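You operate a simulated robot arm through the tools that you are given. There is no shell and no other tool.

The job below is to be done with a simulated two-armed robot. You get a single attempt, and the scene is never put back.

JOB
Stow the white trolley: pin back in its tray, tow bar up and clamped. Set down upright: what you pick out.

It is judged by the outcome, as a careful person would: the job done as asked, and still so three seconds after it is handed in. It fails if anything else is knocked over, pushed out of place, dropped, spilled or broken.

ROBOT AND FRAMES
Two 7-joint arms with fingered hands on one trunk, on a base that drives. Base frame: it is fixed to the floor where the robot stands at the start and does not move with it; the origin is under the middle of the robot, x ahead of it, y to its left, z up. Readings come in m, degrees, newtons and seconds.
The left shoulder is at the start at [0.07, 0.145, 0.762], the right one opposite. With the tool pointing down near the work surface each hand reaches from about 0.38 to 0.78 m from the robot's upright axis, wherever it stands, measured 20 degrees to its own side. Places, roughly: blue pin, green pin, grey pin [2.5, 0, 0.5]; pin tray [2.4, 0.1, 0.4]; red brake pedal of the white trolley [1.2, -0.4, 0.2]; star knob of the black slide [2.4, -0.2, 0.5]; tow bar [1.4, -0.9, 0.5]; tow bar clamp [1.7, -0.7, 0.3]; white trolley [2, 0, 0.25]; yellow brake pedal of the white trolley [2, -0.8, 0.2]. Payload 3.5 kg a hand.
The TCP of each hand is the grasp point between the finger pads, 0.025 m short of the fingertips. In the tool frame z runs along the fingers and y along their closing line. The gripper opens to 0.088 m. The gripper's body begins 0.029 m behind the TCP. The gripper is a hand of 4 fingers: y runs from the thumb to the fingers, the wrist lies at [-0.013, -0.097, -0.162] in the tool frame.
Orientation is that of the tool frame in the base frame, as a unit quaternion [x, y, z, w]. With the fingers straight down and the wrist toward the robot, the tool's x, y and z point along [0, 1, 0], [1, 0, 0] and [0, 0, -1] of the base frame.

CONTROLS
- The arms move only by the tool arm_command. It takes "left_commands", "right_commands" or both (then of equal length, played together; a hand with none holds still); each is text: rows parted by semicolons, each of 6 numbers parted by spaces: the turn, a rotation vector about the tool's x, y, z in units of 60 degrees (1.0 is 60 degrees), then the shift along the tool's x, y, z in units of 100 mm (1.0 is 100 mm). In form: rx ry rz dx dy dz; .... A call has 1 to 20 rows; each row is the pose to reach, as a shift and turn from the pose commanded when the call began, along the tool's axes at that moment. A call with a number of a shift or a turn outside -1 to 1 is refused whole. Each row takes 0.2 s and may step no farther than 0.05 m and 8.6 degrees from the row before; otherwise, the whole call is refused. A pose out of reach is approached as far as the arm can. The call stops where the force on the tool passes 40 N (or 10 N more than at its start, if that is more) or the arm is blocked; 0.2 s more then pass. In this call time passes only in rows, and 0.2 s behind the last. It gives the time, the measured TCP pose, the force on the tool (base axes), the opening and the grip force at its end, in the units of the frame above (readings bear some noise), with the torque about the TCP (base axes, N m) and any sound that the robot's microphone picked up.
- Cameras (640 x 400 px; columns grow to the right, rows downward): "scene" is now at [0.1346, -0.0071, 1.0738]; the picture's right is [-0.07, -1.00, 0.00], its down [-0.63, 0.04, -0.78] and it looks along [0.77, -0.05, -0.63] (base axes); focal length 264 px, centre (320, 200). "left" rides on the left gripper at [-0.064, -0.083, -0.098] in its tool frame; the picture's right is [-0.62, -0.37, 0.69], its down [0.71, -0.63, 0.30] and it looks along [0.32, 0.68, 0.65] (tool axes); focal length 265 px, centre (320, 200). "right" rides on the right gripper at [0.064, -0.083, -0.098] in its tool frame; the picture's right is [-0.62, 0.37, -0.69], its down [-0.71, -0.63, 0.30] and it looks along [-0.32, 0.68, 0.65] (tool axes); focal length 265 px, centre (320, 200). There is no depth. A picture from a camera that has moved, and an enlarged one, comes with that camera's place and axes in the base frame and with its lens.
- camera(camera): a new picture of that camera. No time passes.
- raise_lower(by): slides the trunk up (or, below 0, down) by that many m; the arms and the scene camera ride with it, the base frame stays. It gives what a move gives, with no picture.
- drive_base(legs): drives the robot by 1 to 6 legs, each [ahead, left, turn to the left] in m, m and degrees, along the robot's own axes; the way and the turn of a leg run together, so that a leg with both is an arc; at most 1.5 m and 180 degrees a leg. The arms and the cameras ride along, it lands a little off, and it stops where it bumps. It gives what a move gives.
- curl_fingers(index, middle, ring, thumb_bend, thumb_turn, hand): sets how far each is bent, from 0 (flat) to 100 (curled in); at 30 the hand is open as for a grip, at 70 the pads meet at the TCP. One left out holds its place. A second passes; each finger stops where it meets its share of the squeeze, and holds until it gets a number again. It is the only way to open and close the hand. It gives what a move gives, with no picture; readings hold the bend of each and the force on the fingers (four entries, about 0 where the hand has none), thumb and palm. thumb_turn goes from beside the hand (0) to across from the fingers (100), as for a grip.
- head_to(pan, tilt): turns the head with the scene camera to pan (to the left, within 86 degrees either way) and tilt (down, from -29 to 69), counted from straight ahead of the robot. It gives what a move gives.
- inspect(camera, box): a new picture of the part [left, top, right, bottom] of that camera's present view, enlarged. No time passes.
- hand_in(): hands the job in; it is judged then, once.

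Nothing tells you exact positions but the pictures and the camera data. Unless the task says otherwise, let go and move clear before handing in.

The tools are called after ">>>" as a command line: name --argument value ..., lists and objects as JSON in quotes. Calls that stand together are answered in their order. arm_command: Moves the arms, as the interface text tells. Its arguments: {"type":"object","properties":{"left_commands":{"type":"string"},"right_commands":{"type":"string"}},"required":[]} The other tools are called the same way: raise_lower (by) slides the trunk up or down; curl_fingers (index, middle, ring, thumb_bend, thumb_turn, hand) moves the fingers one by one; drive_base (legs) drives the base; head_to (pan, tilt) turns the head that bears the scene camera; camera (camera) takes a picture; inspect (camera, box) takes an enlarged picture of a part of a camera's view; hand_in () hands the job in.

At the start:

```text
clock: 0.0
left_tool_pos: [0.4111, 0.1896, 0.6357]
left_tool_rot: [0.707, 0.707, 0.001, 0.0]
left_contact_force: [0.5, -1.0, 0.3]
left_wrist_torque: [0.02, -0.02, 0.0]
left_width: 0.0875
left_grip_force: 0.0
left_shape: jaw
left_bend: [30.0, 30.0, 30.0, 30.0, 98.0]
left_finger forces: [0.0, 0.1, 0.1, 0.0, 0.1, 0.0]
right_tool_pos: [0.4993, -0.2566, 0.6558]
right_tool_rot: [0.707, 0.707, 0.0, 0.0]
right_contact_force: [0.3, -1.0, -1.2]
right_wrist_torque: [0.0, 0.03, 0.03]
right_width: 0.0876
right_grip_force: 0.0
right_shape: jaw
right_bend: [30.0, 30.0, 30.0, 30.0, 98.0]
right_finger forces: [0.0, 0.0, 0.0, 0.0, 0.0, 0.1]
trunk travel left (down, up): [-0.325, 0.515]
robot x, y, heading: [0.0007, 0.0004, -0.1]
head pan, tilt: [-3.8, 39.2]
```

scene: 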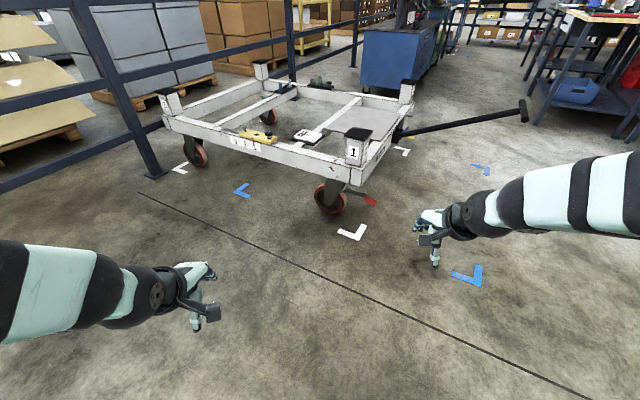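
right: 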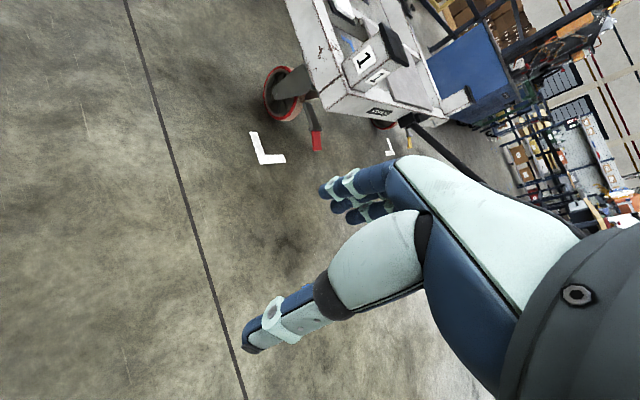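
left: 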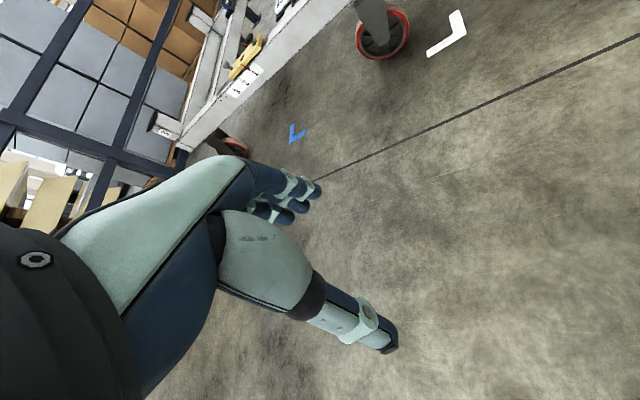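

I see a white trolley ahead with blue and white floor marks, a tow bar lying out to the right, and items on the trolley deck. I'll look closer at the parts before moving.

>>> inspect --camera "scene" --box '[150, 50, 310, 150]'

>>> inspect --camera "scene" --box '[280, 60, 440, 160]'

>>> inspect --camera "scene" --box '[300, 120, 460, 220]'

>>> inspect --camera "scene" --box '[380, 80, 540, 180]'

```text
4.00 times, centred on (230, 100) of scene
camera zoom: at [0.1346, -0.0071, 1.0738], right [-0.07, -1.0, 0.0], down [-0.63, 0.04, -0.78], along [0.77, -0.05, -0.63], focal length 1055 px, centre (680, 600)
```

zoom: 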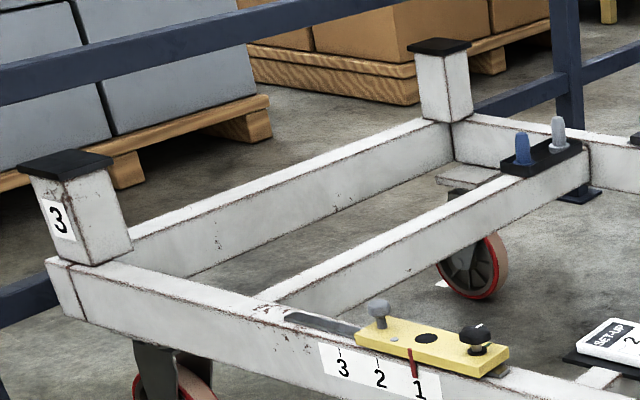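

```text
4.00 times, centred on (360, 110) of scene
camera zoom: at [0.1346, -0.0071, 1.0738], right [-0.07, -1.0, 0.0], down [-0.63, 0.04, -0.78], along [0.77, -0.05, -0.63], focal length 1055 px, centre (160, 560)
```

zoom: 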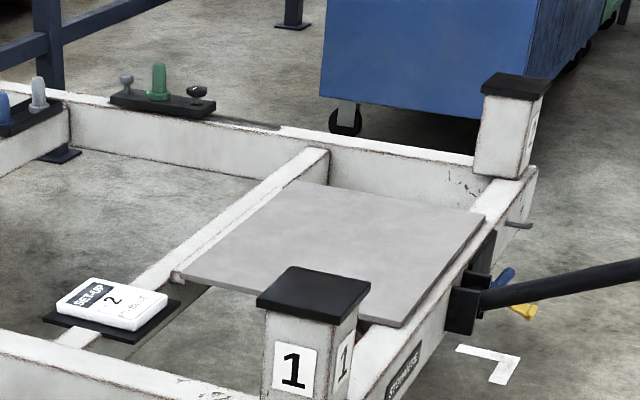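

```text
4.00 times, centred on (380, 170) of scene
camera zoom: at [0.1346, -0.0071, 1.0738], right [-0.07, -1.0, 0.0], down [-0.63, 0.04, -0.78], along [0.77, -0.05, -0.63], focal length 1055 px, centre (80, 320)
```

zoom: 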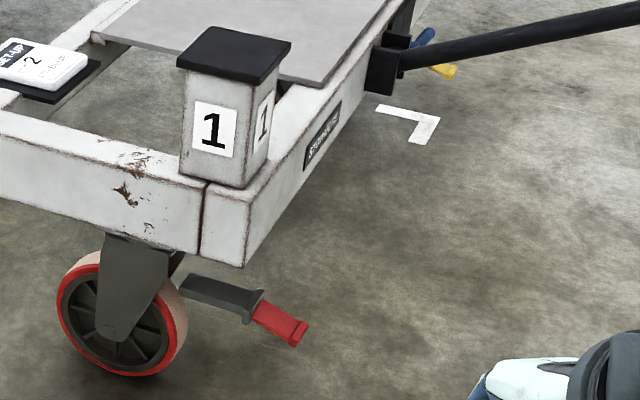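

```text
4.00 times, centred on (460, 130) of scene
camera zoom: at [0.1346, -0.0071, 1.0738], right [-0.07, -1.0, 0.0], down [-0.63, 0.04, -0.78], along [0.77, -0.05, -0.63], focal length 1055 px, centre (-240, 480)
```

zoom: 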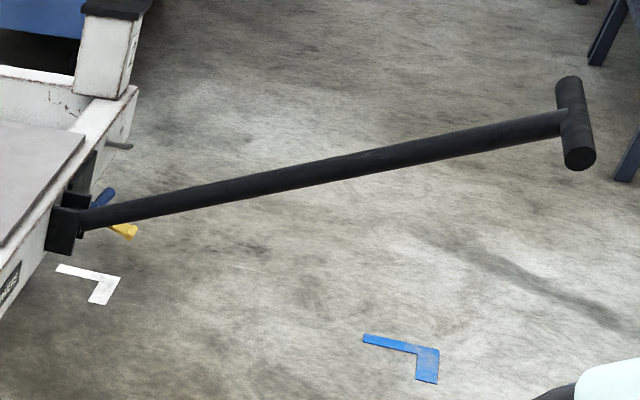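

I want to read the card and look at the slides and clamp in more detail before planning.

>>> inspect --camera "scene" --box '[288, 124, 328, 149]'

>>> inspect --camera "scene" --box '[300, 65, 356, 100]'

>>> inspect --camera "scene" --box '[380, 110, 428, 150]'

>>> inspect --camera "scene" --box '[265, 75, 305, 100]'

>>> inspect --camera "scene" --box '[215, 115, 279, 155]'

```text
16.00 times, centred on (308, 136) of scene
camera zoom: at [0.1346, -0.0071, 1.0738], right [-0.07, -1.0, 0.0], down [-0.63, 0.04, -0.78], along [0.77, -0.05, -0.63], focal length 4220 px, centre (512, 1216)
```

zoom: 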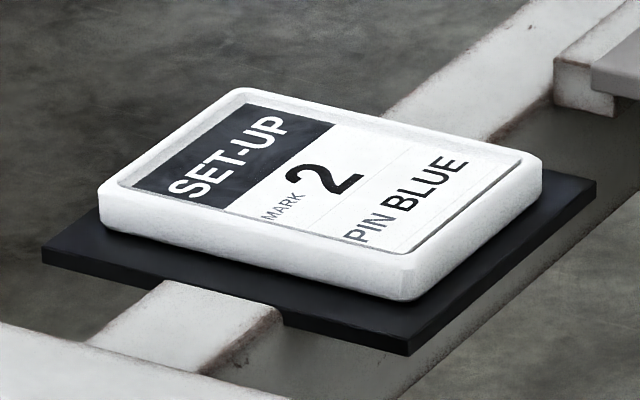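

```text
11.43 times, centred on (328, 82) of scene
camera zoom: at [0.1346, -0.0071, 1.0738], right [-0.07, -1.0, 0.0], down [-0.63, 0.04, -0.78], along [0.77, -0.05, -0.63], focal length 3015 px, centre (229, 1543)
```

zoom: 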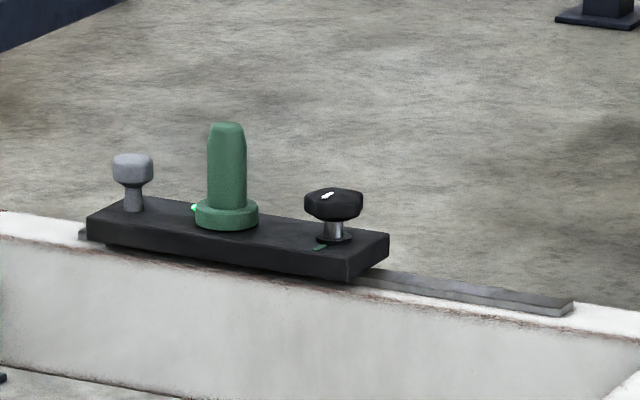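

```text
10.00 times, centred on (404, 130) of scene
camera zoom: at [0.1346, -0.0071, 1.0738], right [-0.07, -1.0, 0.0], down [-0.63, 0.04, -0.78], along [0.77, -0.05, -0.63], focal length 2638 px, centre (-520, 900)
```

zoom: 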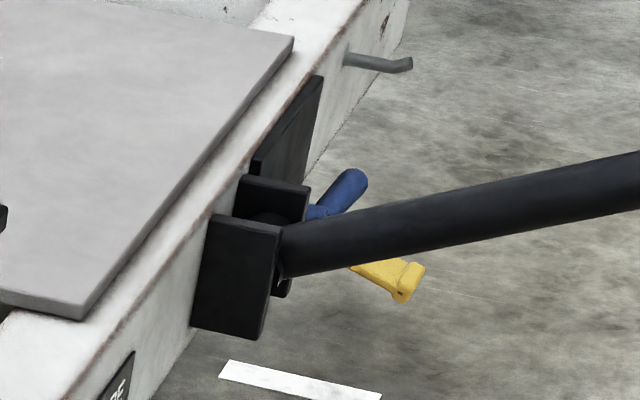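

```text
16.00 times, centred on (285, 88) of scene
camera zoom: at [0.1346, -0.0071, 1.0738], right [-0.07, -1.0, 0.0], down [-0.63, 0.04, -0.78], along [0.77, -0.05, -0.63], focal length 4220 px, centre (880, 2000)
```

zoom: 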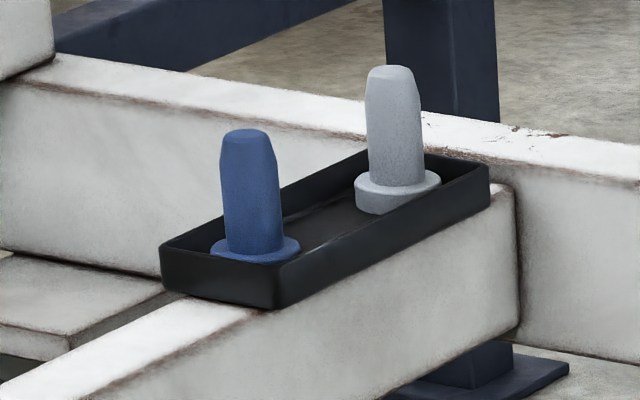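

```text
10.00 times, centred on (247, 135) of scene
camera zoom: at [0.1346, -0.0071, 1.0738], right [-0.07, -1.0, 0.0], down [-0.63, 0.04, -0.78], along [0.77, -0.05, -0.63], focal length 2638 px, centre (1050, 850)
```

zoom: 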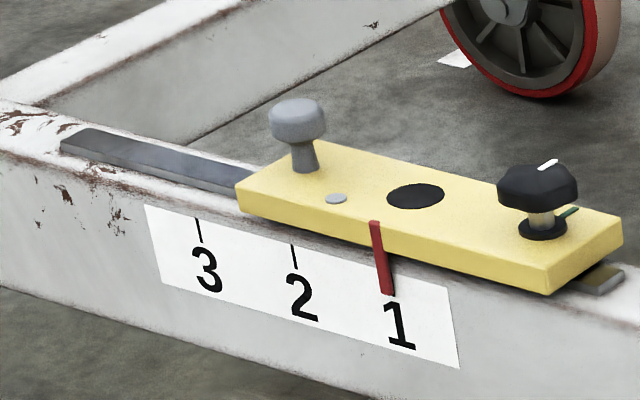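

The near and far slides, the tray with blue and grey pins, and the tow bar with a blue lever at its pivot are visible; the green pin sits in the black slide. I'll raise the trunk for a better look and check the pedals.

>>> raise_lower --by 0.45

>>> camera --camera "scene"

>>> inspect --camera "scene" --box '[320, 160, 480, 260]'

>>> inspect --camera "scene" --box '[280, 90, 440, 190]'

```text
refused: 0.45 is not a number from -0.4 to 0.4
```

```text
taken
camera scene: at [0.1346, -0.0071, 1.0738], right [-0.07, -1.0, 0.0], down [-0.63, 0.04, -0.78], along [0.77, -0.05, -0.63], focal length 264 px, centre (320, 200)
```

scene: 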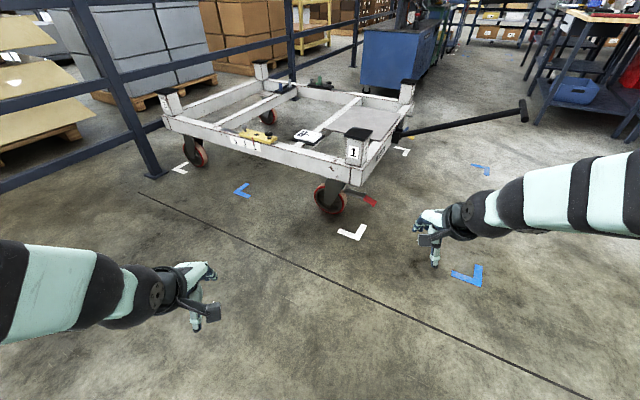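

```text
4.00 times, centred on (400, 210) of scene
camera zoom: at [0.1346, -0.0071, 1.0738], right [-0.07, -1.0, 0.0], down [-0.63, 0.04, -0.78], along [0.77, -0.05, -0.63], focal length 1055 px, centre (0, 160)
```

zoom: 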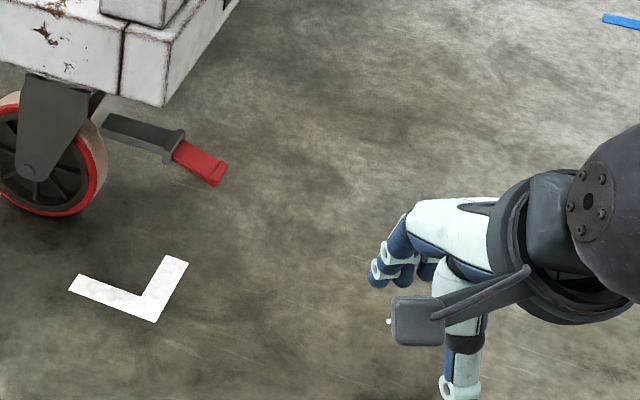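

```text
4.00 times, centred on (360, 140) of scene
camera zoom: at [0.1346, -0.0071, 1.0738], right [-0.07, -1.0, 0.0], down [-0.63, 0.04, -0.78], along [0.77, -0.05, -0.63], focal length 1055 px, centre (160, 440)
```

zoom: 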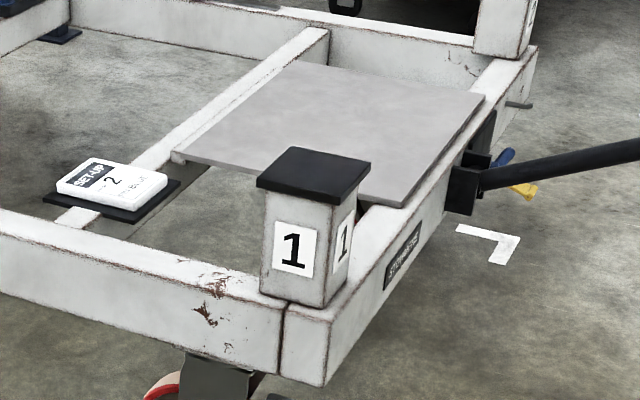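

The robot will raise its trunk and drive to the tow bar end for a closer look at the clamp and pedals.

>>> raise_lower --by 0.4

>>> drive_base --legs '[[0.5, -0.8, 0], [0, 0, 25]]'

>>> head_to --pan 0 --tilt 45

>>> camera --camera "scene"

```text
clock: 3.8
left_tool_pos: [0.4115, 0.1908, 1.0369]
left_tool_rot: [0.707, 0.707, 0.0, 0.0]
left_contact_force: [0.0, 0.2, 0.8]
left_wrist_torque: [0.01, -0.02, 0.0]
left_width: 0.0874
left_grip_force: 0.0
left_shape: jaw
left_bend: [30.0, 30.0, 30.0, 30.0, 98.0]
left_finger forces: [0.0, 0.1, 0.0, 0.0, 0.0, 0.0]
right_tool_pos: [0.4992, -0.2562, 1.0543]
right_tool_rot: [0.707, 0.708, 0.0, 0.0]
right_contact_force: [0.0, -0.5, -0.9]
right_wrist_torque: [0.0, 0.0, 0.02]
right_width: 0.0876
right_grip_force: 0.1
right_shape: jaw
right_bend: [30.0, 30.0, 30.0, 30.0, 98.0]
right_finger forces: [0.1, 0.0, 0.0, 0.0, 0.1, 0.0]
trunk travel left (down, up): [-0.725, 0.115]
robot x, y, heading: [0.0003, -0.0018, 0.2]
head pan, tilt: [-3.8, 39.2]
```

```text
clock: 10.0
left_tool_pos: [0.7934, -0.4558, 1.0365]
left_tool_rot: [0.54, 0.842, 0.0, 0.0]
left_contact_force: [-0.1, 0.1, -0.9]
left_wrist_torque: [-0.01, 0.01, -0.02]
left_width: 0.0874
left_grip_force: 0.1
left_shape: jaw
left_bend: [30.0, 30.0, 30.0, 30.0, 98.0]
left_finger forces: [0.0, 0.0, 0.0, 0.0, 0.1, 0.0]
right_tool_pos: [1.0592, -0.8263, 1.0561]
right_tool_rot: [0.54, 0.842, 0.0, 0.0]
right_contact_force: [-0.9, 0.0, -0.1]
right_wrist_torque: [0.0, 0.0, -0.03]
right_width: 0.0878
right_grip_force: 0.1
right_shape: jaw
right_bend: [30.0, 30.0, 30.0, 30.0, 98.0]
right_finger forces: [0.1, 0.1, 0.0, 0.1, 0.0, 0.1]
trunk travel left (down, up): [-0.725, 0.115]
robot x, y, heading: [0.4971, -0.801, 24.3]
head pan, tilt: [-3.8, 39.2]
```

```text
clock: 10.7
left_tool_pos: [0.7935, -0.456, 1.0361]
left_tool_rot: [0.54, 0.842, -0.001, 0.0]
left_contact_force: [1.6, -0.3, -0.2]
left_wrist_torque: [0.02, -0.02, -0.04]
left_width: 0.0873
left_grip_force: 0.1
left_shape: jaw
left_bend: [30.0, 30.0, 30.0, 30.0, 98.0]
left_finger forces: [0.0, 0.0, 0.1, 0.1, 0.0, 0.0]
right_tool_pos: [1.06, -0.8257, 1.0554]
right_tool_rot: [0.541, 0.841, -0.001, -0.001]
right_contact_force: [-0.1, 0.3, 0.3]
right_wrist_torque: [-0.01, 0.02, 0.04]
right_width: 0.0876
right_grip_force: 0.1
right_shape: jaw
right_bend: [30.0, 30.0, 30.0, 30.0, 98.0]
right_finger forces: [0.0, 0.0, 0.0, 0.0, 0.0, 0.0]
trunk travel left (down, up): [-0.725, 0.115]
robot x, y, heading: [0.497, -0.7994, 24.5]
head pan, tilt: [0.0, 45.0]
```

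```text
taken
camera scene: at [0.618, -0.7469, 1.4653], right [0.42, -0.91, 0.0], down [-0.64, -0.29, -0.71], along [0.64, 0.29, -0.71], focal length 264 px, centre (320, 200)
```

scene: 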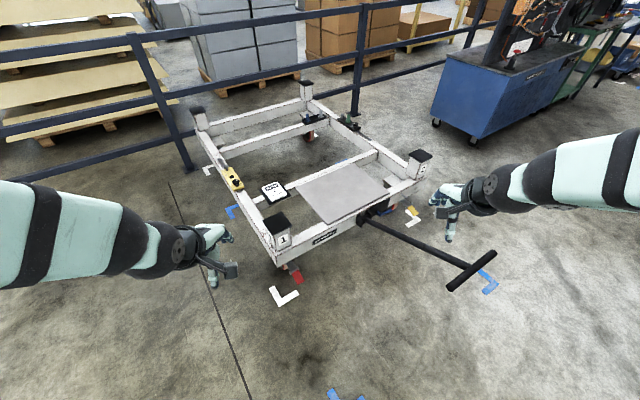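

>>> inspect --camera "scene" --box '[340, 185, 440, 247]'

>>> inspect --camera "scene" --box '[255, 210, 355, 310]'

>>> inspect --camera "scene" --box '[320, 100, 384, 140]'

>>> inspect --camera "scene" --box '[350, 190, 510, 310]'

```text
6.40 times, centred on (390, 216) of scene
camera zoom: at [0.618, -0.7469, 1.4653], right [0.42, -0.91, 0.0], down [-0.64, -0.29, -0.71], along [0.64, 0.29, -0.71], focal length 1688 px, centre (-128, 98)
```

zoom: 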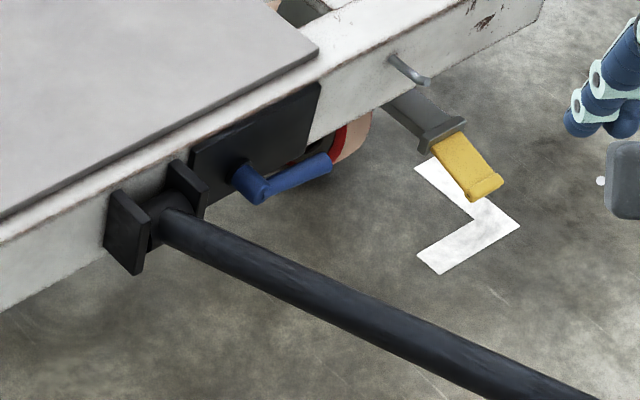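

```text
4.00 times, centred on (305, 260) of scene
camera zoom: at [0.618, -0.7469, 1.4653], right [0.42, -0.91, 0.0], down [-0.64, -0.29, -0.71], along [0.64, 0.29, -0.71], focal length 1055 px, centre (380, -40)
```

zoom: 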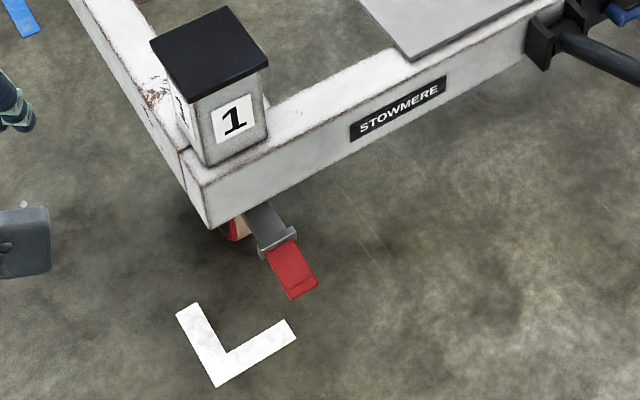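

```text
10.00 times, centred on (352, 120) of scene
camera zoom: at [0.618, -0.7469, 1.4653], right [0.42, -0.91, 0.0], down [-0.64, -0.29, -0.71], along [0.64, 0.29, -0.71], focal length 2638 px, centre (0, 1000)
```

zoom: 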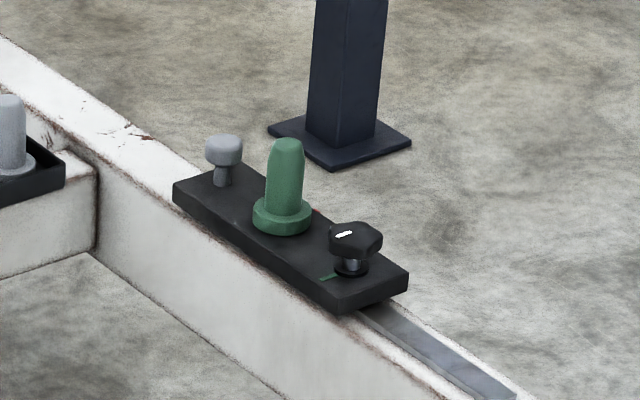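

```text
3.33 times, centred on (430, 250) of scene
camera zoom: at [0.618, -0.7469, 1.4653], right [0.42, -0.91, 0.0], down [-0.64, -0.29, -0.71], along [0.64, 0.29, -0.71], focal length 879 px, centre (-47, 33)
```

zoom: 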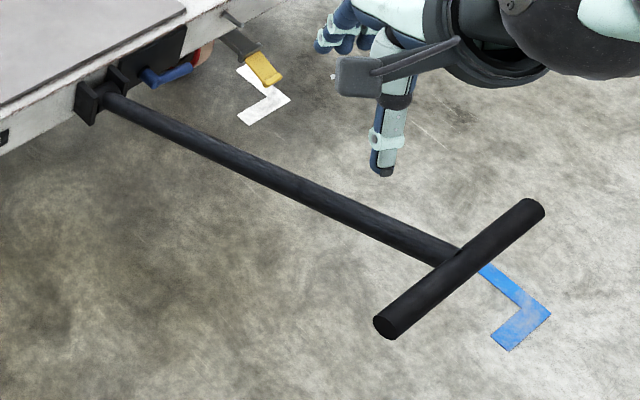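

The clamp plate with its blue lever is on the far side of the bar's pivot, next to the yellow pedal. I'll go around the end of the tow bar to the other side to see the lever and pedal, staying clear of the handle.

>>> drive_base --legs '[[0.064, -1.073, 0], [0.9, -0.125, 0], [0, 0, 100]]'

>>> camera --camera "scene"

```text
clock: 24.8
left_tool_pos: [1.4932, -1.2533, 1.0357]
left_tool_rot: [-0.29, 0.957, -0.001, 0.0]
left_contact_force: [-0.1, 0.3, -0.1]
left_wrist_torque: [0.0, -0.03, 0.03]
left_width: 0.0876
left_grip_force: 0.0
left_shape: jaw
left_bend: [30.0, 30.0, 30.0, 30.0, 98.0]
left_finger forces: [0.0, 0.0, 0.0, 0.0, 0.0, 0.0]
right_tool_pos: [1.8161, -0.9344, 1.0563]
right_tool_rot: [-0.29, 0.957, 0.0, 0.0]
right_contact_force: [0.1, -0.4, 0.2]
right_wrist_torque: [-0.01, 0.02, -0.01]
right_width: 0.0876
right_grip_force: 0.0
right_shape: jaw
right_bend: [30.0, 30.0, 30.0, 30.0, 98.0]
right_finger forces: [0.1, 0.0, 0.1, 0.0, 0.1, 0.1]
trunk travel left (down, up): [-0.725, 0.115]
robot x, y, heading: [1.8755, -1.4901, 123.6]
head pan, tilt: [0.0, 45.0]
```

```text
taken
camera scene: at [1.8057, -1.3824, 1.4653], right [0.83, 0.56, 0.0], down [0.39, -0.59, -0.71], along [-0.39, 0.59, -0.71], focal length 264 px, centre (320, 200)
```

scene: 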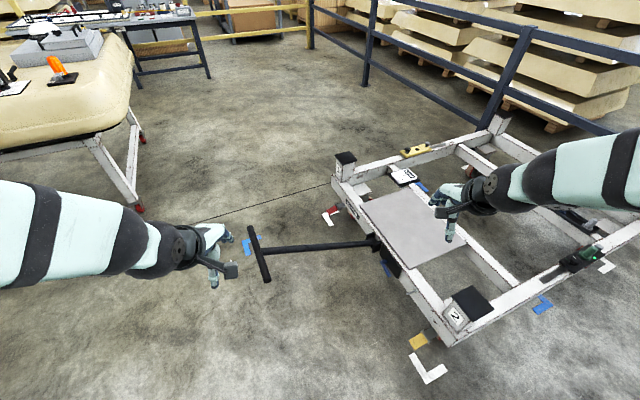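

>>> inspect --camera "scene" --box '[340, 220, 440, 300]'

>>> inspect --camera "scene" --box '[390, 310, 470, 390]'

>>> inspect --camera "scene" --box '[530, 220, 640, 300]'

>>> inspect --camera "scene" --box '[300, 180, 380, 240]'

```text
5.00 times, centred on (390, 260) of scene
camera zoom: at [1.8057, -1.3824, 1.4653], right [0.83, 0.56, 0.0], down [0.39, -0.59, -0.71], along [-0.39, 0.59, -0.71], focal length 1319 px, centre (-30, -100)
```

zoom: 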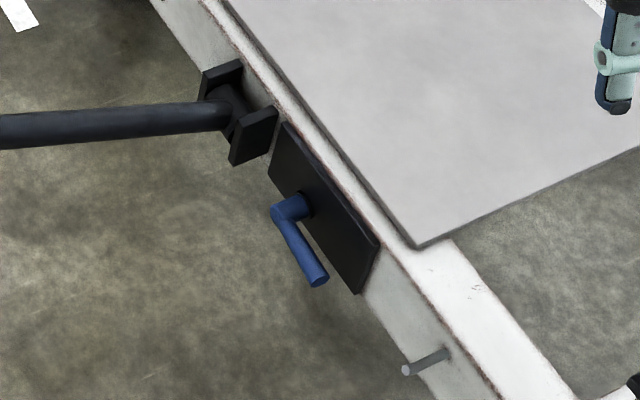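

```text
5.00 times, centred on (430, 350) of scene
camera zoom: at [1.8057, -1.3824, 1.4653], right [0.83, 0.56, 0.0], down [0.39, -0.59, -0.71], along [-0.39, 0.59, -0.71], focal length 1319 px, centre (-230, -550)
```

zoom: 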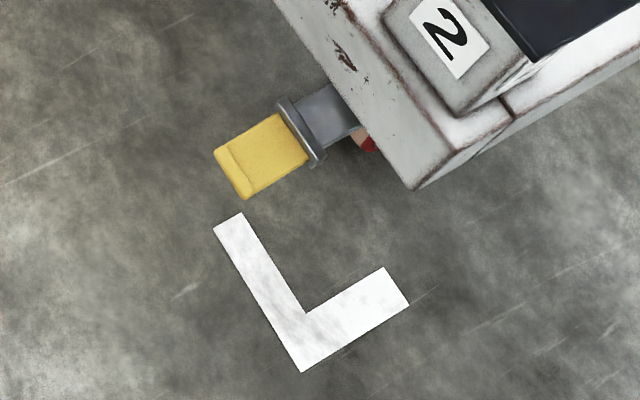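

```text
5.00 times, centred on (585, 260) of scene
camera zoom: at [1.8057, -1.3824, 1.4653], right [0.83, 0.56, 0.0], down [0.39, -0.59, -0.71], along [-0.39, 0.59, -0.71], focal length 1319 px, centre (-1005, -100)
```

zoom: 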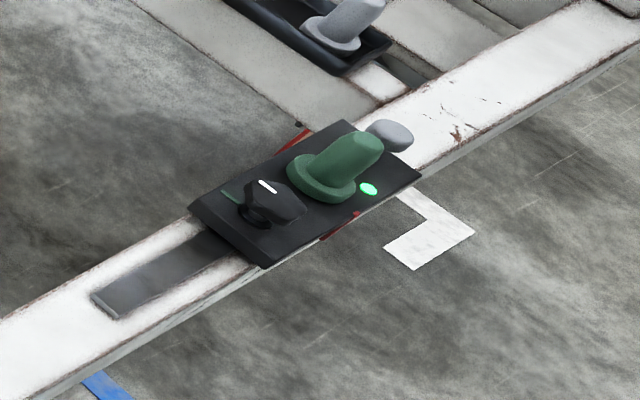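

```text
6.67 times, centred on (340, 210) of scene
camera zoom: at [1.8057, -1.3824, 1.4653], right [0.83, 0.56, 0.0], down [0.39, -0.59, -0.71], along [-0.39, 0.59, -0.71], focal length 1758 px, centre (187, 133)
```

zoom: 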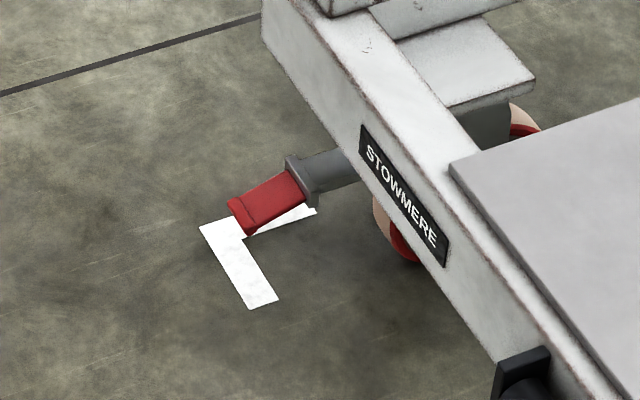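

>>> inspect --camera "scene" --box '[372, 235, 420, 280]'

>>> inspect --camera "scene" --box '[565, 240, 621, 275]'

>>> camera --camera "right"

>>> camera --camera "left"

```text
8.89 times, centred on (396, 258) of scene
camera zoom: at [1.8057, -1.3824, 1.4653], right [0.83, 0.56, 0.0], down [0.39, -0.59, -0.71], along [-0.39, 0.59, -0.71], focal length 2345 px, centre (-356, -311)
```

zoom: 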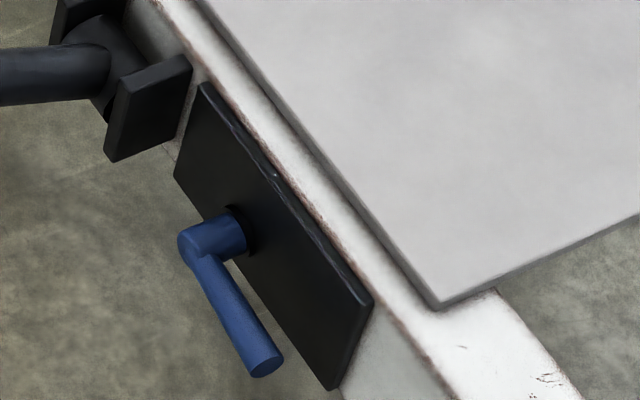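

```text
11.43 times, centred on (593, 258) of scene
camera zoom: at [1.8057, -1.3824, 1.4653], right [0.83, 0.56, 0.0], down [0.39, -0.59, -0.71], along [-0.39, 0.59, -0.71], focal length 3015 px, centre (-2800, -457)
```

zoom: 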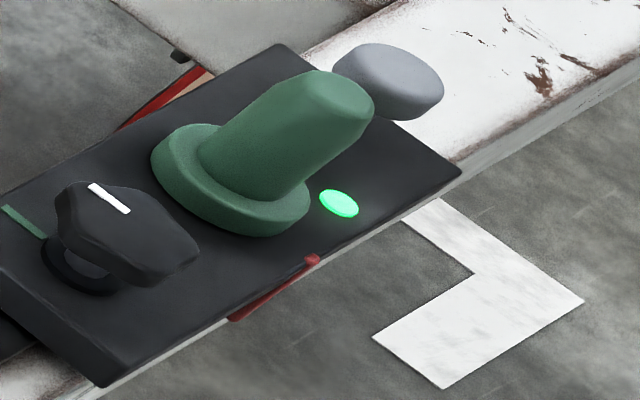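

```text
taken
camera right: at [1.808, -1.0397, 1.1532], right [0.31, 0.65, 0.69], down [0.94, -0.13, -0.3], along [-0.11, 0.75, -0.65], focal length 265 px, centre (320, 200)
```

right: 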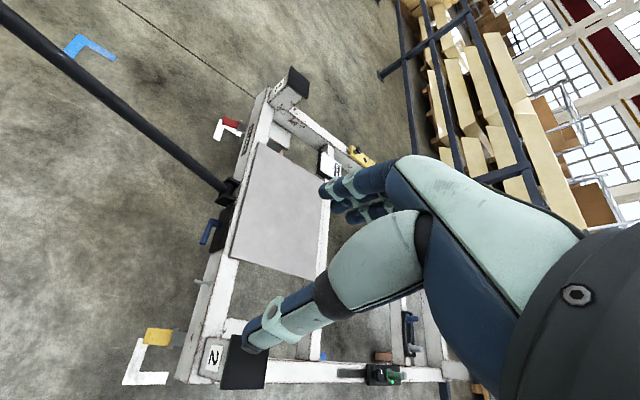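

```text
taken
camera left: at [1.5936, -1.2872, 1.1355], right [0.72, 0.04, -0.69], down [-0.24, -0.92, -0.3], along [-0.65, 0.39, -0.65], focal length 265 px, centre (320, 200)
```

left: 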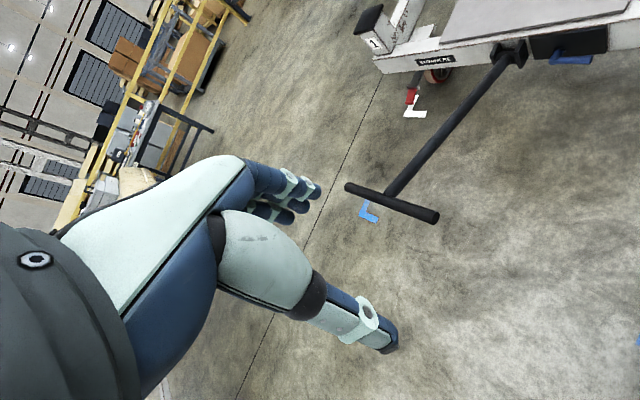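

>>> inspect --camera "left" --box '[480, 10, 640, 110]'

>>> inspect --camera "right" --box '[110, 160, 270, 260]'

>>> inspect --camera "right" --box '[330, 330, 440, 390]'

```text
4.00 times, centred on (560, 60) of left
camera zoom: at [1.5936, -1.2872, 1.1355], right [0.72, 0.04, -0.69], down [-0.24, -0.92, -0.3], along [-0.65, 0.39, -0.65], focal length 1062 px, centre (-640, 760)
```

zoom: 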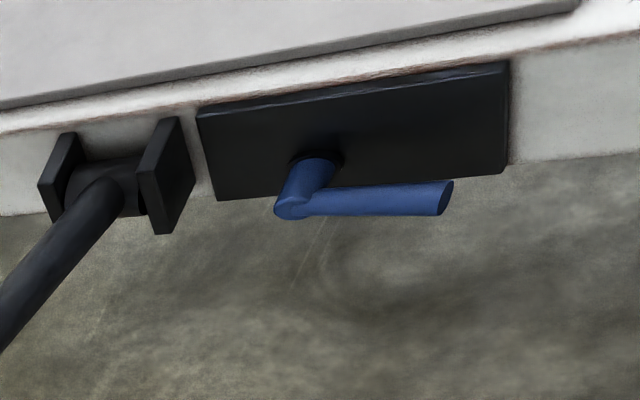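

```text
4.00 times, centred on (190, 210) of right
camera zoom: at [1.808, -1.0397, 1.1532], right [0.31, 0.65, 0.69], down [0.94, -0.13, -0.3], along [-0.11, 0.75, -0.65], focal length 1062 px, centre (840, 160)
```

zoom: 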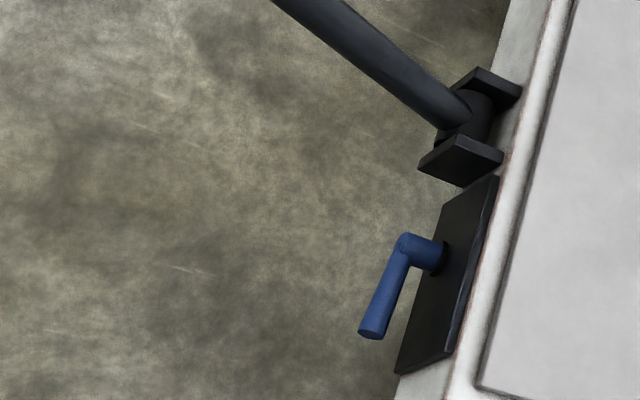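

```text
5.82 times, centred on (385, 360) of right
camera zoom: at [1.808, -1.0397, 1.1532], right [0.31, 0.65, 0.69], down [0.94, -0.13, -0.3], along [-0.11, 0.75, -0.65], focal length 1544 px, centre (-58, -731)
```

zoom: 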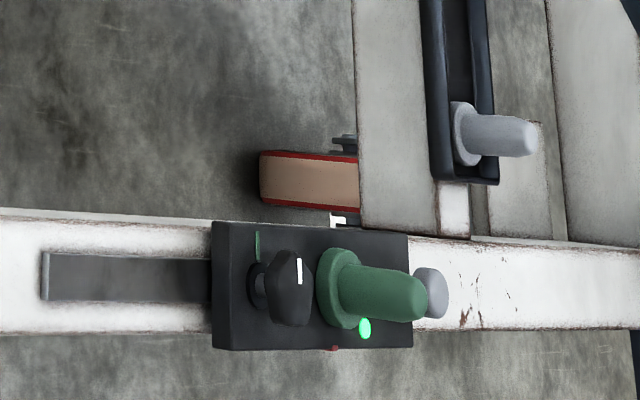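

>>> inspect --camera "scene" --box '[230, 210, 310, 290]'

>>> inspect --camera "scene" --box '[340, 220, 400, 280]'

>>> inspect --camera "left" --box '[330, 150, 460, 240]'

```text
5.00 times, centred on (270, 250) of scene
camera zoom: at [1.8057, -1.3824, 1.4653], right [0.83, 0.56, 0.0], down [0.39, -0.59, -0.71], along [-0.39, 0.59, -0.71], focal length 1319 px, centre (570, -50)
```

zoom: 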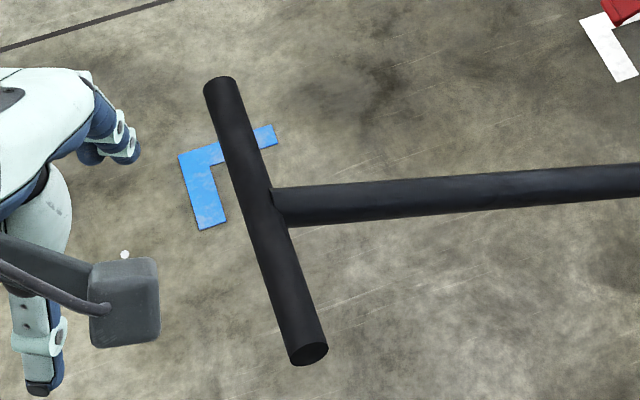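

```text
6.67 times, centred on (370, 250) of scene
camera zoom: at [1.8057, -1.3824, 1.4653], right [0.83, 0.56, 0.0], down [0.39, -0.59, -0.71], along [-0.39, 0.59, -0.71], focal length 1758 px, centre (-13, -133)
```

zoom: 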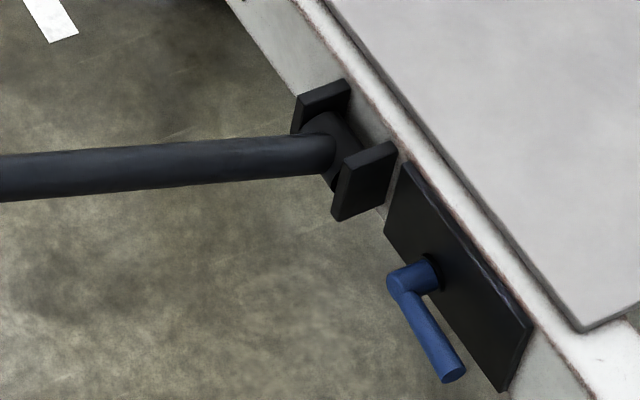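

```text
4.44 times, centred on (395, 195) of left
camera zoom: at [1.5936, -1.2872, 1.1355], right [0.72, 0.04, -0.69], down [-0.24, -0.92, -0.3], along [-0.65, 0.39, -0.65], focal length 1180 px, centre (-13, 222)
```

zoom: 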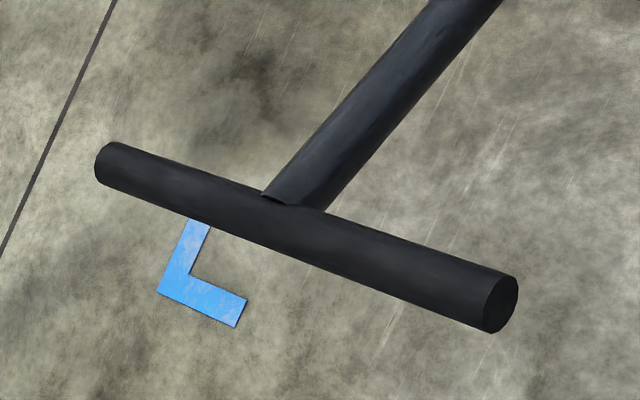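

I have the bar pivot at about (1.59, -0.57, 0.38), the T-handle at (1.30, -1.04, 0.62), and the lever tip at (1.74, -0.68, 0.34). I'll look down to judge how wide my own base is before getting closer.

>>> head_to --pan 0 --tilt 69

>>> camera --camera "scene"

```text
clock: 25.7
left_tool_pos: [1.4912, -1.2542, 1.0365]
left_tool_rot: [-0.289, 0.957, 0.0, 0.0]
left_contact_force: [0.1, -0.2, 0.8]
left_wrist_torque: [0.0, -0.06, -0.02]
left_width: 0.0878
left_grip_force: 0.1
left_shape: jaw
left_bend: [30.0, 30.0, 30.0, 30.0, 98.0]
left_finger forces: [0.0, 0.0, 0.0, 0.0, 0.1, 0.0]
right_tool_pos: [1.8163, -0.933, 1.0571]
right_tool_rot: [-0.29, 0.957, 0.001, 0.0]
right_contact_force: [0.5, 0.1, -0.8]
right_wrist_torque: [-0.01, -0.02, 0.01]
right_width: 0.0876
right_grip_force: 0.1
right_shape: jaw
right_bend: [30.0, 30.0, 30.0, 30.0, 98.0]
right_finger forces: [0.1, 0.0, 0.0, 0.0, 0.0, 0.0]
trunk travel left (down, up): [-0.725, 0.115]
robot x, y, heading: [1.8774, -1.4945, 123.5]
head pan, tilt: [0.0, 68.8]
```

```text
taken
camera scene: at [1.8196, -1.4035, 1.4365], right [0.83, 0.56, 0.0], down [0.52, -0.78, -0.36], along [-0.2, 0.3, -0.93], focal length 264 px, centre (320, 200)
```

scene: 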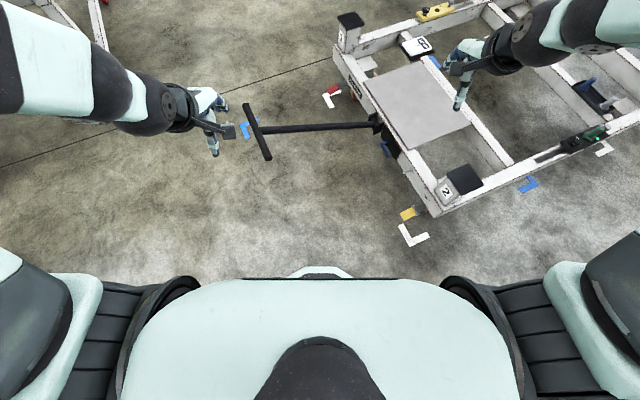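

My base reaches about 0.27 m from its axis, so I can stand about 0.4 m from the yellow pedal. I'll move a little closer, then turn the left hand to point at the bar from the side while still high.

>>> drive_base --legs '[[0.26, -0.14, 0]]'

>>> arm_command --left_commands "-0.1145 0.0503 0 0 0 0; -0.229 0.1007 0 0 0 0; -0.3435 0.151 0 0 0 0; -0.458 0.2013 0 0 0 0; -0.5725 0.2517 0 0 0 0; -0.687 0.302 0 0 0 0"

>>> head_to --pan 10 --tilt 50

>>> camera --camera "scene"

```text
clock: 27.7
left_tool_pos: [1.465, -0.9611, 1.0361]
left_tool_rot: [-0.289, 0.957, 0.002, 0.0]
left_contact_force: [0.4, -0.2, 0.2]
left_wrist_torque: [-0.01, -0.02, 0.0]
left_width: 0.0877
left_grip_force: 0.1
left_shape: jaw
left_bend: [30.0, 30.0, 30.0, 30.0, 98.0]
left_finger forces: [0.0, 0.1, 0.0, 0.1, 0.0, 0.0]
right_tool_pos: [1.7872, -0.64, 1.0562]
right_tool_rot: [-0.29, 0.957, 0.001, 0.0]
right_contact_force: [0.9, -0.3, 0.1]
right_wrist_torque: [-0.02, -0.02, -0.03]
right_width: 0.0873
right_grip_force: 0.0
right_shape: jaw
right_bend: [30.0, 30.0, 30.0, 30.0, 98.0]
right_finger forces: [0.0, 0.1, 0.0, 0.0, 0.1, 0.1]
trunk travel left (down, up): [-0.725, 0.115]
robot x, y, heading: [1.8526, -1.1941, 124.0]
head pan, tilt: [0.0, 68.8]
```

```text
clock: 29.1
left_tool_pos: [1.4206, -0.9148, 1.049]
left_tool_rot: [-0.3, 0.883, 0.274, -0.234]
left_contact_force: [-0.1, -0.1, -0.3]
left_wrist_torque: [-0.01, 0.01, 0.03]
left_width: 0.0878
left_grip_force: 0.0
left_shape: jaw
left_bend: [30.0, 30.0, 30.0, 30.0, 98.0]
left_finger forces: [0.0, 0.1, 0.0, 0.0, 0.0, 0.1]
left hand out of reach, approached as far as the arm can: row 1, 2, 3, 4, 5, 6
right_tool_pos: [1.7874, -0.6398, 1.0567]
right_tool_rot: [-0.291, 0.957, 0.0, 0.0]
right_contact_force: [-0.7, -0.1, -1.2]
right_wrist_torque: [-0.03, -0.03, -0.06]
right_width: 0.0877
right_grip_force: 0.0
right_shape: jaw
right_bend: [30.0, 30.0, 30.0, 30.0, 98.0]
right_finger forces: [0.0, 0.0, 0.0, 0.1, 0.1, 0.0]
trunk travel left (down, up): [-0.725, 0.115]
robot x, y, heading: [1.8498, -1.196, 123.6]
head pan, tilt: [0.0, 68.8]
```

```text
clock: 29.9
left_tool_pos: [1.4231, -0.913, 1.0504]
left_tool_rot: [-0.299, 0.884, 0.277, -0.23]
left_contact_force: [1.2, 0.4, -0.5]
left_wrist_torque: [-0.01, 0.0, 0.01]
left_width: 0.0881
left_grip_force: 0.1
left_shape: jaw
left_bend: [30.0, 30.0, 30.0, 30.0, 98.0]
left_finger forces: [0.1, 0.0, 0.0, 0.1, 0.0, 0.0]
right_tool_pos: [1.7876, -0.6395, 1.0566]
right_tool_rot: [-0.29, 0.957, 0.0, -0.001]
right_contact_force: [0.1, 0.0, 0.0]
right_wrist_torque: [0.0, 0.0, -0.04]
right_width: 0.0876
right_grip_force: 0.0
right_shape: jaw
right_bend: [30.0, 30.0, 30.0, 30.0, 98.0]
right_finger forces: [0.1, 0.1, 0.0, 0.0, 0.0, 0.0]
trunk travel left (down, up): [-0.725, 0.115]
robot x, y, heading: [1.8496, -1.194, 123.7]
head pan, tilt: [10.0, 50.0]
```

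```text
taken
camera scene: at [1.7698, -1.1011, 1.4584], right [0.72, 0.69, 0.0], down [0.53, -0.55, -0.64], along [-0.44, 0.46, -0.77], focal length 264 px, centre (320, 200)
```

scene: 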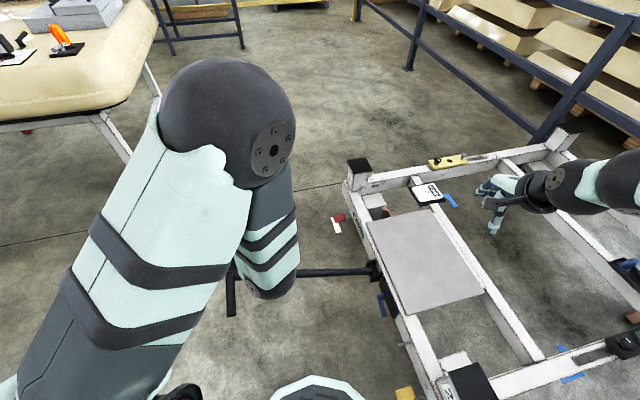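

The left arm's elbow rode up because the hand was too near for that orientation. I'll bring the hand lower and farther forward in free air while finishing the turn.

>>> arm_command --left_commands "-0.086 0.038 0 -0.177 -0.075 0.216; -0.172 0.0755 0 -0.354 -0.15 0.432; -0.2576 0.113 0 -0.531 -0.225 0.648; -0.3435 0.151 0 -0.708 -0.3 0.864"

```text
clock: 30.9
left_tool_pos: [1.3633, -0.7449, 0.9798]
left_tool_rot: [-0.24, 0.797, 0.42, -0.361]
left_contact_force: [0.1, -0.7, -0.1]
left_wrist_torque: [-0.02, -0.01, -0.01]
left_width: 0.0878
left_grip_force: 0.0
left_shape: jaw
left_bend: [30.0, 30.0, 30.0, 30.0, 98.0]
left_finger forces: [0.0, 0.0, 0.1, 0.0, 0.0, 0.0]
left hand out of reach, approached as far as the arm can: row 1, 2, 3, 4
right_tool_pos: [1.7863, -0.6378, 1.0541]
right_tool_rot: [-0.29, 0.957, -0.002, 0.001]
right_contact_force: [0.1, 0.1, 0.9]
right_wrist_torque: [-0.04, -0.02, 0.0]
right_width: 0.0876
right_grip_force: 0.1
right_shape: jaw
right_bend: [30.0, 30.0, 30.0, 30.0, 98.0]
right_finger forces: [0.1, 0.0, 0.0, 0.0, 0.1, 0.1]
trunk travel left (down, up): [-0.725, 0.115]
robot x, y, heading: [1.8508, -1.1992, 124.1]
head pan, tilt: [10.0, 50.0]
```

The bar's pivot axis runs parallel to the trolley's end, so a better stance is directly behind the T-handle facing the trolley. I'll tilt the left hand to 45° forward-down, then back off and go around behind the handle.

>>> arm_command --left_commands "0.0725 -0.0985 -0.043 0.162 -0.22 -0.128; 0.145 -0.197 -0.086 0.324 -0.44 -0.256; 0.2175 -0.2955 -0.129 0.485 -0.659 -0.383; 0.29 -0.394 -0.172 0.647 -0.878 -0.511"

```text
clock: 31.9
left_tool_pos: [1.3677, -0.8591, 0.9483]
left_tool_rot: [-0.273, 0.886, 0.356, -0.117]
left_contact_force: [0.5, 0.3, -1.1]
left_wrist_torque: [-0.01, 0.03, -0.02]
left_width: 0.088
left_grip_force: 0.0
left_shape: jaw
left_bend: [30.0, 30.0, 30.0, 30.0, 98.0]
left_finger forces: [0.0, 0.1, 0.1, 0.0, 0.0, 0.0]
left hand out of reach, approached as far as the arm can: row 3, 4
right_tool_pos: [1.7862, -0.6406, 1.0567]
right_tool_rot: [-0.29, 0.957, 0.001, 0.001]
right_contact_force: [0.3, 0.8, 0.1]
right_wrist_torque: [-0.01, 0.0, 0.01]
right_width: 0.0878
right_grip_force: 0.1
right_shape: jaw
right_bend: [30.0, 30.0, 30.0, 30.0, 98.0]
right_finger forces: [0.0, 0.0, 0.1, 0.0, 0.0, 0.0]
trunk travel left (down, up): [-0.725, 0.115]
robot x, y, heading: [1.8536, -1.1931, 123.7]
head pan, tilt: [10.0, 50.0]
```

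>>> drive_base --legs '[[-0.364, 0.404, 0], [0.437, 0.619, 0], [0, 0, -66.2]]'

>>> head_to --pan 0 --tilt 48

>>> camera --camera "scene"

```text
clock: 41.7
left_tool_pos: [1.0695, -1.1275, 0.949]
left_tool_rot: [0.253, 0.891, 0.364, 0.093]
left_contact_force: [0.3, -1.0, 0.2]
left_wrist_torque: [-0.01, -0.02, 0.0]
left_width: 0.0879
left_grip_force: 0.0
left_shape: jaw
left_bend: [30.0, 30.0, 30.0, 30.0, 98.0]
left_finger forces: [0.0, 0.0, 0.0, 0.0, 0.0, 0.0]
right_tool_pos: [1.4406, -1.4193, 1.0557]
right_tool_rot: [0.276, 0.961, 0.0, 0.001]
right_contact_force: [0.6, -0.7, -0.1]
right_wrist_torque: [0.01, -0.03, 0.0]
right_width: 0.0875
right_grip_force: 0.0
right_shape: jaw
right_bend: [30.0, 30.0, 30.0, 30.0, 98.0]
right_finger forces: [0.0, 0.0, 0.0, 0.1, 0.0, 0.0]
trunk travel left (down, up): [-0.725, 0.115]
robot x, y, heading: [0.9575, -1.7059, 57.8]
head pan, tilt: [10.0, 50.0]
```

```text
clock: 42.4
left_tool_pos: [1.0687, -1.127, 0.9477]
left_tool_rot: [0.253, 0.892, 0.364, 0.093]
left_contact_force: [-0.1, -0.6, 0.1]
left_wrist_torque: [-0.04, -0.02, -0.01]
left_width: 0.088
left_grip_force: 0.0
left_shape: jaw
left_bend: [30.0, 30.0, 30.0, 30.0, 98.0]
left_finger forces: [0.0, 0.0, 0.1, 0.1, 0.1, 0.0]
right_tool_pos: [1.4405, -1.4186, 1.0564]
right_tool_rot: [0.277, 0.961, 0.001, 0.0]
right_contact_force: [-0.5, 0.6, -0.2]
right_wrist_torque: [0.0, 0.01, 0.0]
right_width: 0.0875
right_grip_force: 0.0
right_shape: jaw
right_bend: [30.0, 30.0, 30.0, 30.0, 98.0]
right_finger forces: [0.1, 0.0, 0.0, 0.0, 0.1, 0.1]
trunk travel left (down, up): [-0.725, 0.115]
robot x, y, heading: [0.9617, -1.7019, 57.9]
head pan, tilt: [0.0, 48.0]
```

```text
taken
camera scene: at [1.0265, -1.5979, 1.4611], right [0.85, -0.53, 0.0], down [-0.39, -0.63, -0.67], along [0.35, 0.57, -0.74], focal length 264 px, centre (320, 200)
```

scene: 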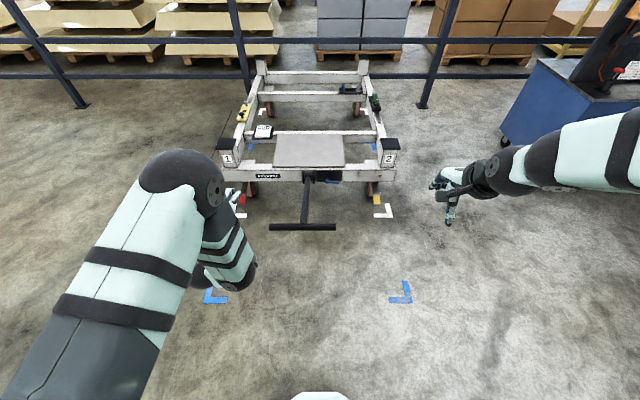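

I'm now square behind the T-handle, facing the trolley. I'll shift to line the left hand up with the left half of the T-handle, stopping short, and lower the trunk.

>>> drive_base --legs '[[0.114, -0.08, 0]]'

>>> raise_lower --by -0.245

>>> camera --camera "scene"

>>> camera --camera "left"

```text
clock: 43.7
left_tool_pos: [1.1939, -1.0734, 0.9492]
left_tool_rot: [0.253, 0.892, 0.364, 0.093]
left_contact_force: [0.0, 0.2, -0.1]
left_wrist_torque: [0.0, 0.0, 0.02]
left_width: 0.0879
left_grip_force: 0.0
left_shape: jaw
left_bend: [30.0, 30.0, 30.0, 30.0, 98.0]
left_finger forces: [0.1, 0.1, 0.1, 0.0, 0.0, 0.0]
right_tool_pos: [1.5667, -1.3655, 1.0578]
right_tool_rot: [0.275, 0.961, 0.0, 0.0]
right_contact_force: [0.9, 0.1, 0.0]
right_wrist_torque: [-0.03, -0.01, -0.04]
right_width: 0.0877
right_grip_force: 0.0
right_shape: jaw
right_bend: [30.0, 30.0, 30.0, 30.0, 98.0]
right_finger forces: [0.0, 0.0, 0.0, 0.0, 0.0, 0.0]
trunk travel left (down, up): [-0.725, 0.115]
robot x, y, heading: [1.0859, -1.6477, 58.0]
head pan, tilt: [0.0, 48.0]
```

```text
clock: 46.3
left_tool_pos: [1.1957, -1.0713, 0.7027]
left_tool_rot: [0.253, 0.892, 0.363, 0.093]
left_contact_force: [0.4, 0.1, 0.0]
left_wrist_torque: [0.01, 0.0, 0.01]
left_width: 0.0882
left_grip_force: 0.0
left_shape: jaw
left_bend: [30.0, 30.0, 30.0, 30.0, 98.0]
left_finger forces: [0.1, 0.1, 0.0, 0.0, 0.0, 0.1]
right_tool_pos: [1.5682, -1.3638, 0.8112]
right_tool_rot: [0.276, 0.961, 0.0, 0.0]
right_contact_force: [0.1, 0.7, -0.1]
right_wrist_torque: [-0.02, -0.01, -0.03]
right_width: 0.0877
right_grip_force: 0.1
right_shape: jaw
right_bend: [30.0, 30.0, 30.0, 30.0, 98.0]
right_finger forces: [0.1, 0.1, 0.0, 0.0, 0.0, 0.0]
trunk travel left (down, up): [-0.48, 0.36]
robot x, y, heading: [1.0876, -1.6547, 58.3]
head pan, tilt: [0.0, 48.0]
```

```text
taken
camera scene: at [1.154, -1.5433, 1.2162], right [0.85, -0.53, 0.0], down [-0.39, -0.63, -0.67], along [0.35, 0.57, -0.74], focal length 264 px, centre (320, 200)
```

scene: 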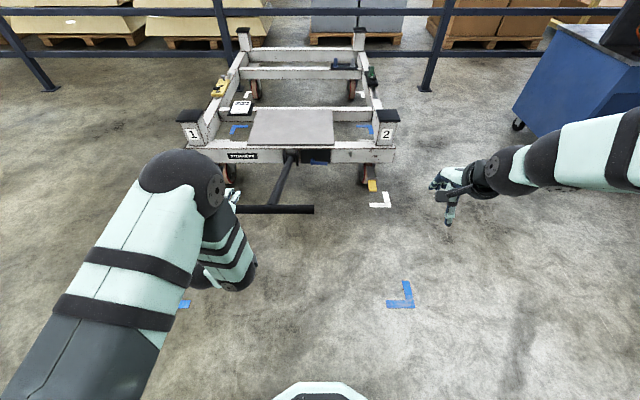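

```text
taken
camera left: at [1.1857, -1.2152, 0.7157], right [0.63, -0.13, -0.77], down [-0.75, 0.17, -0.64], along [0.21, 0.98, 0.01], focal length 265 px, centre (320, 200)
```

left: 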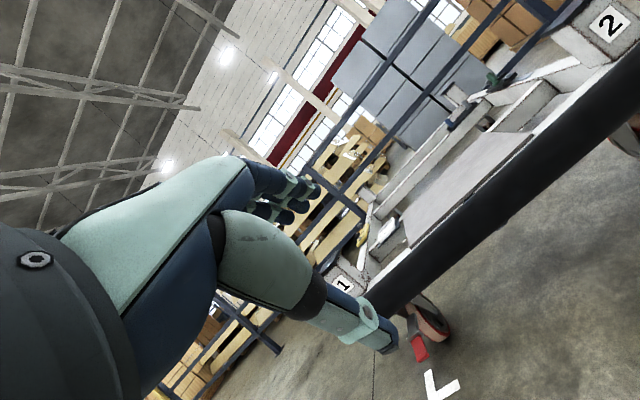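

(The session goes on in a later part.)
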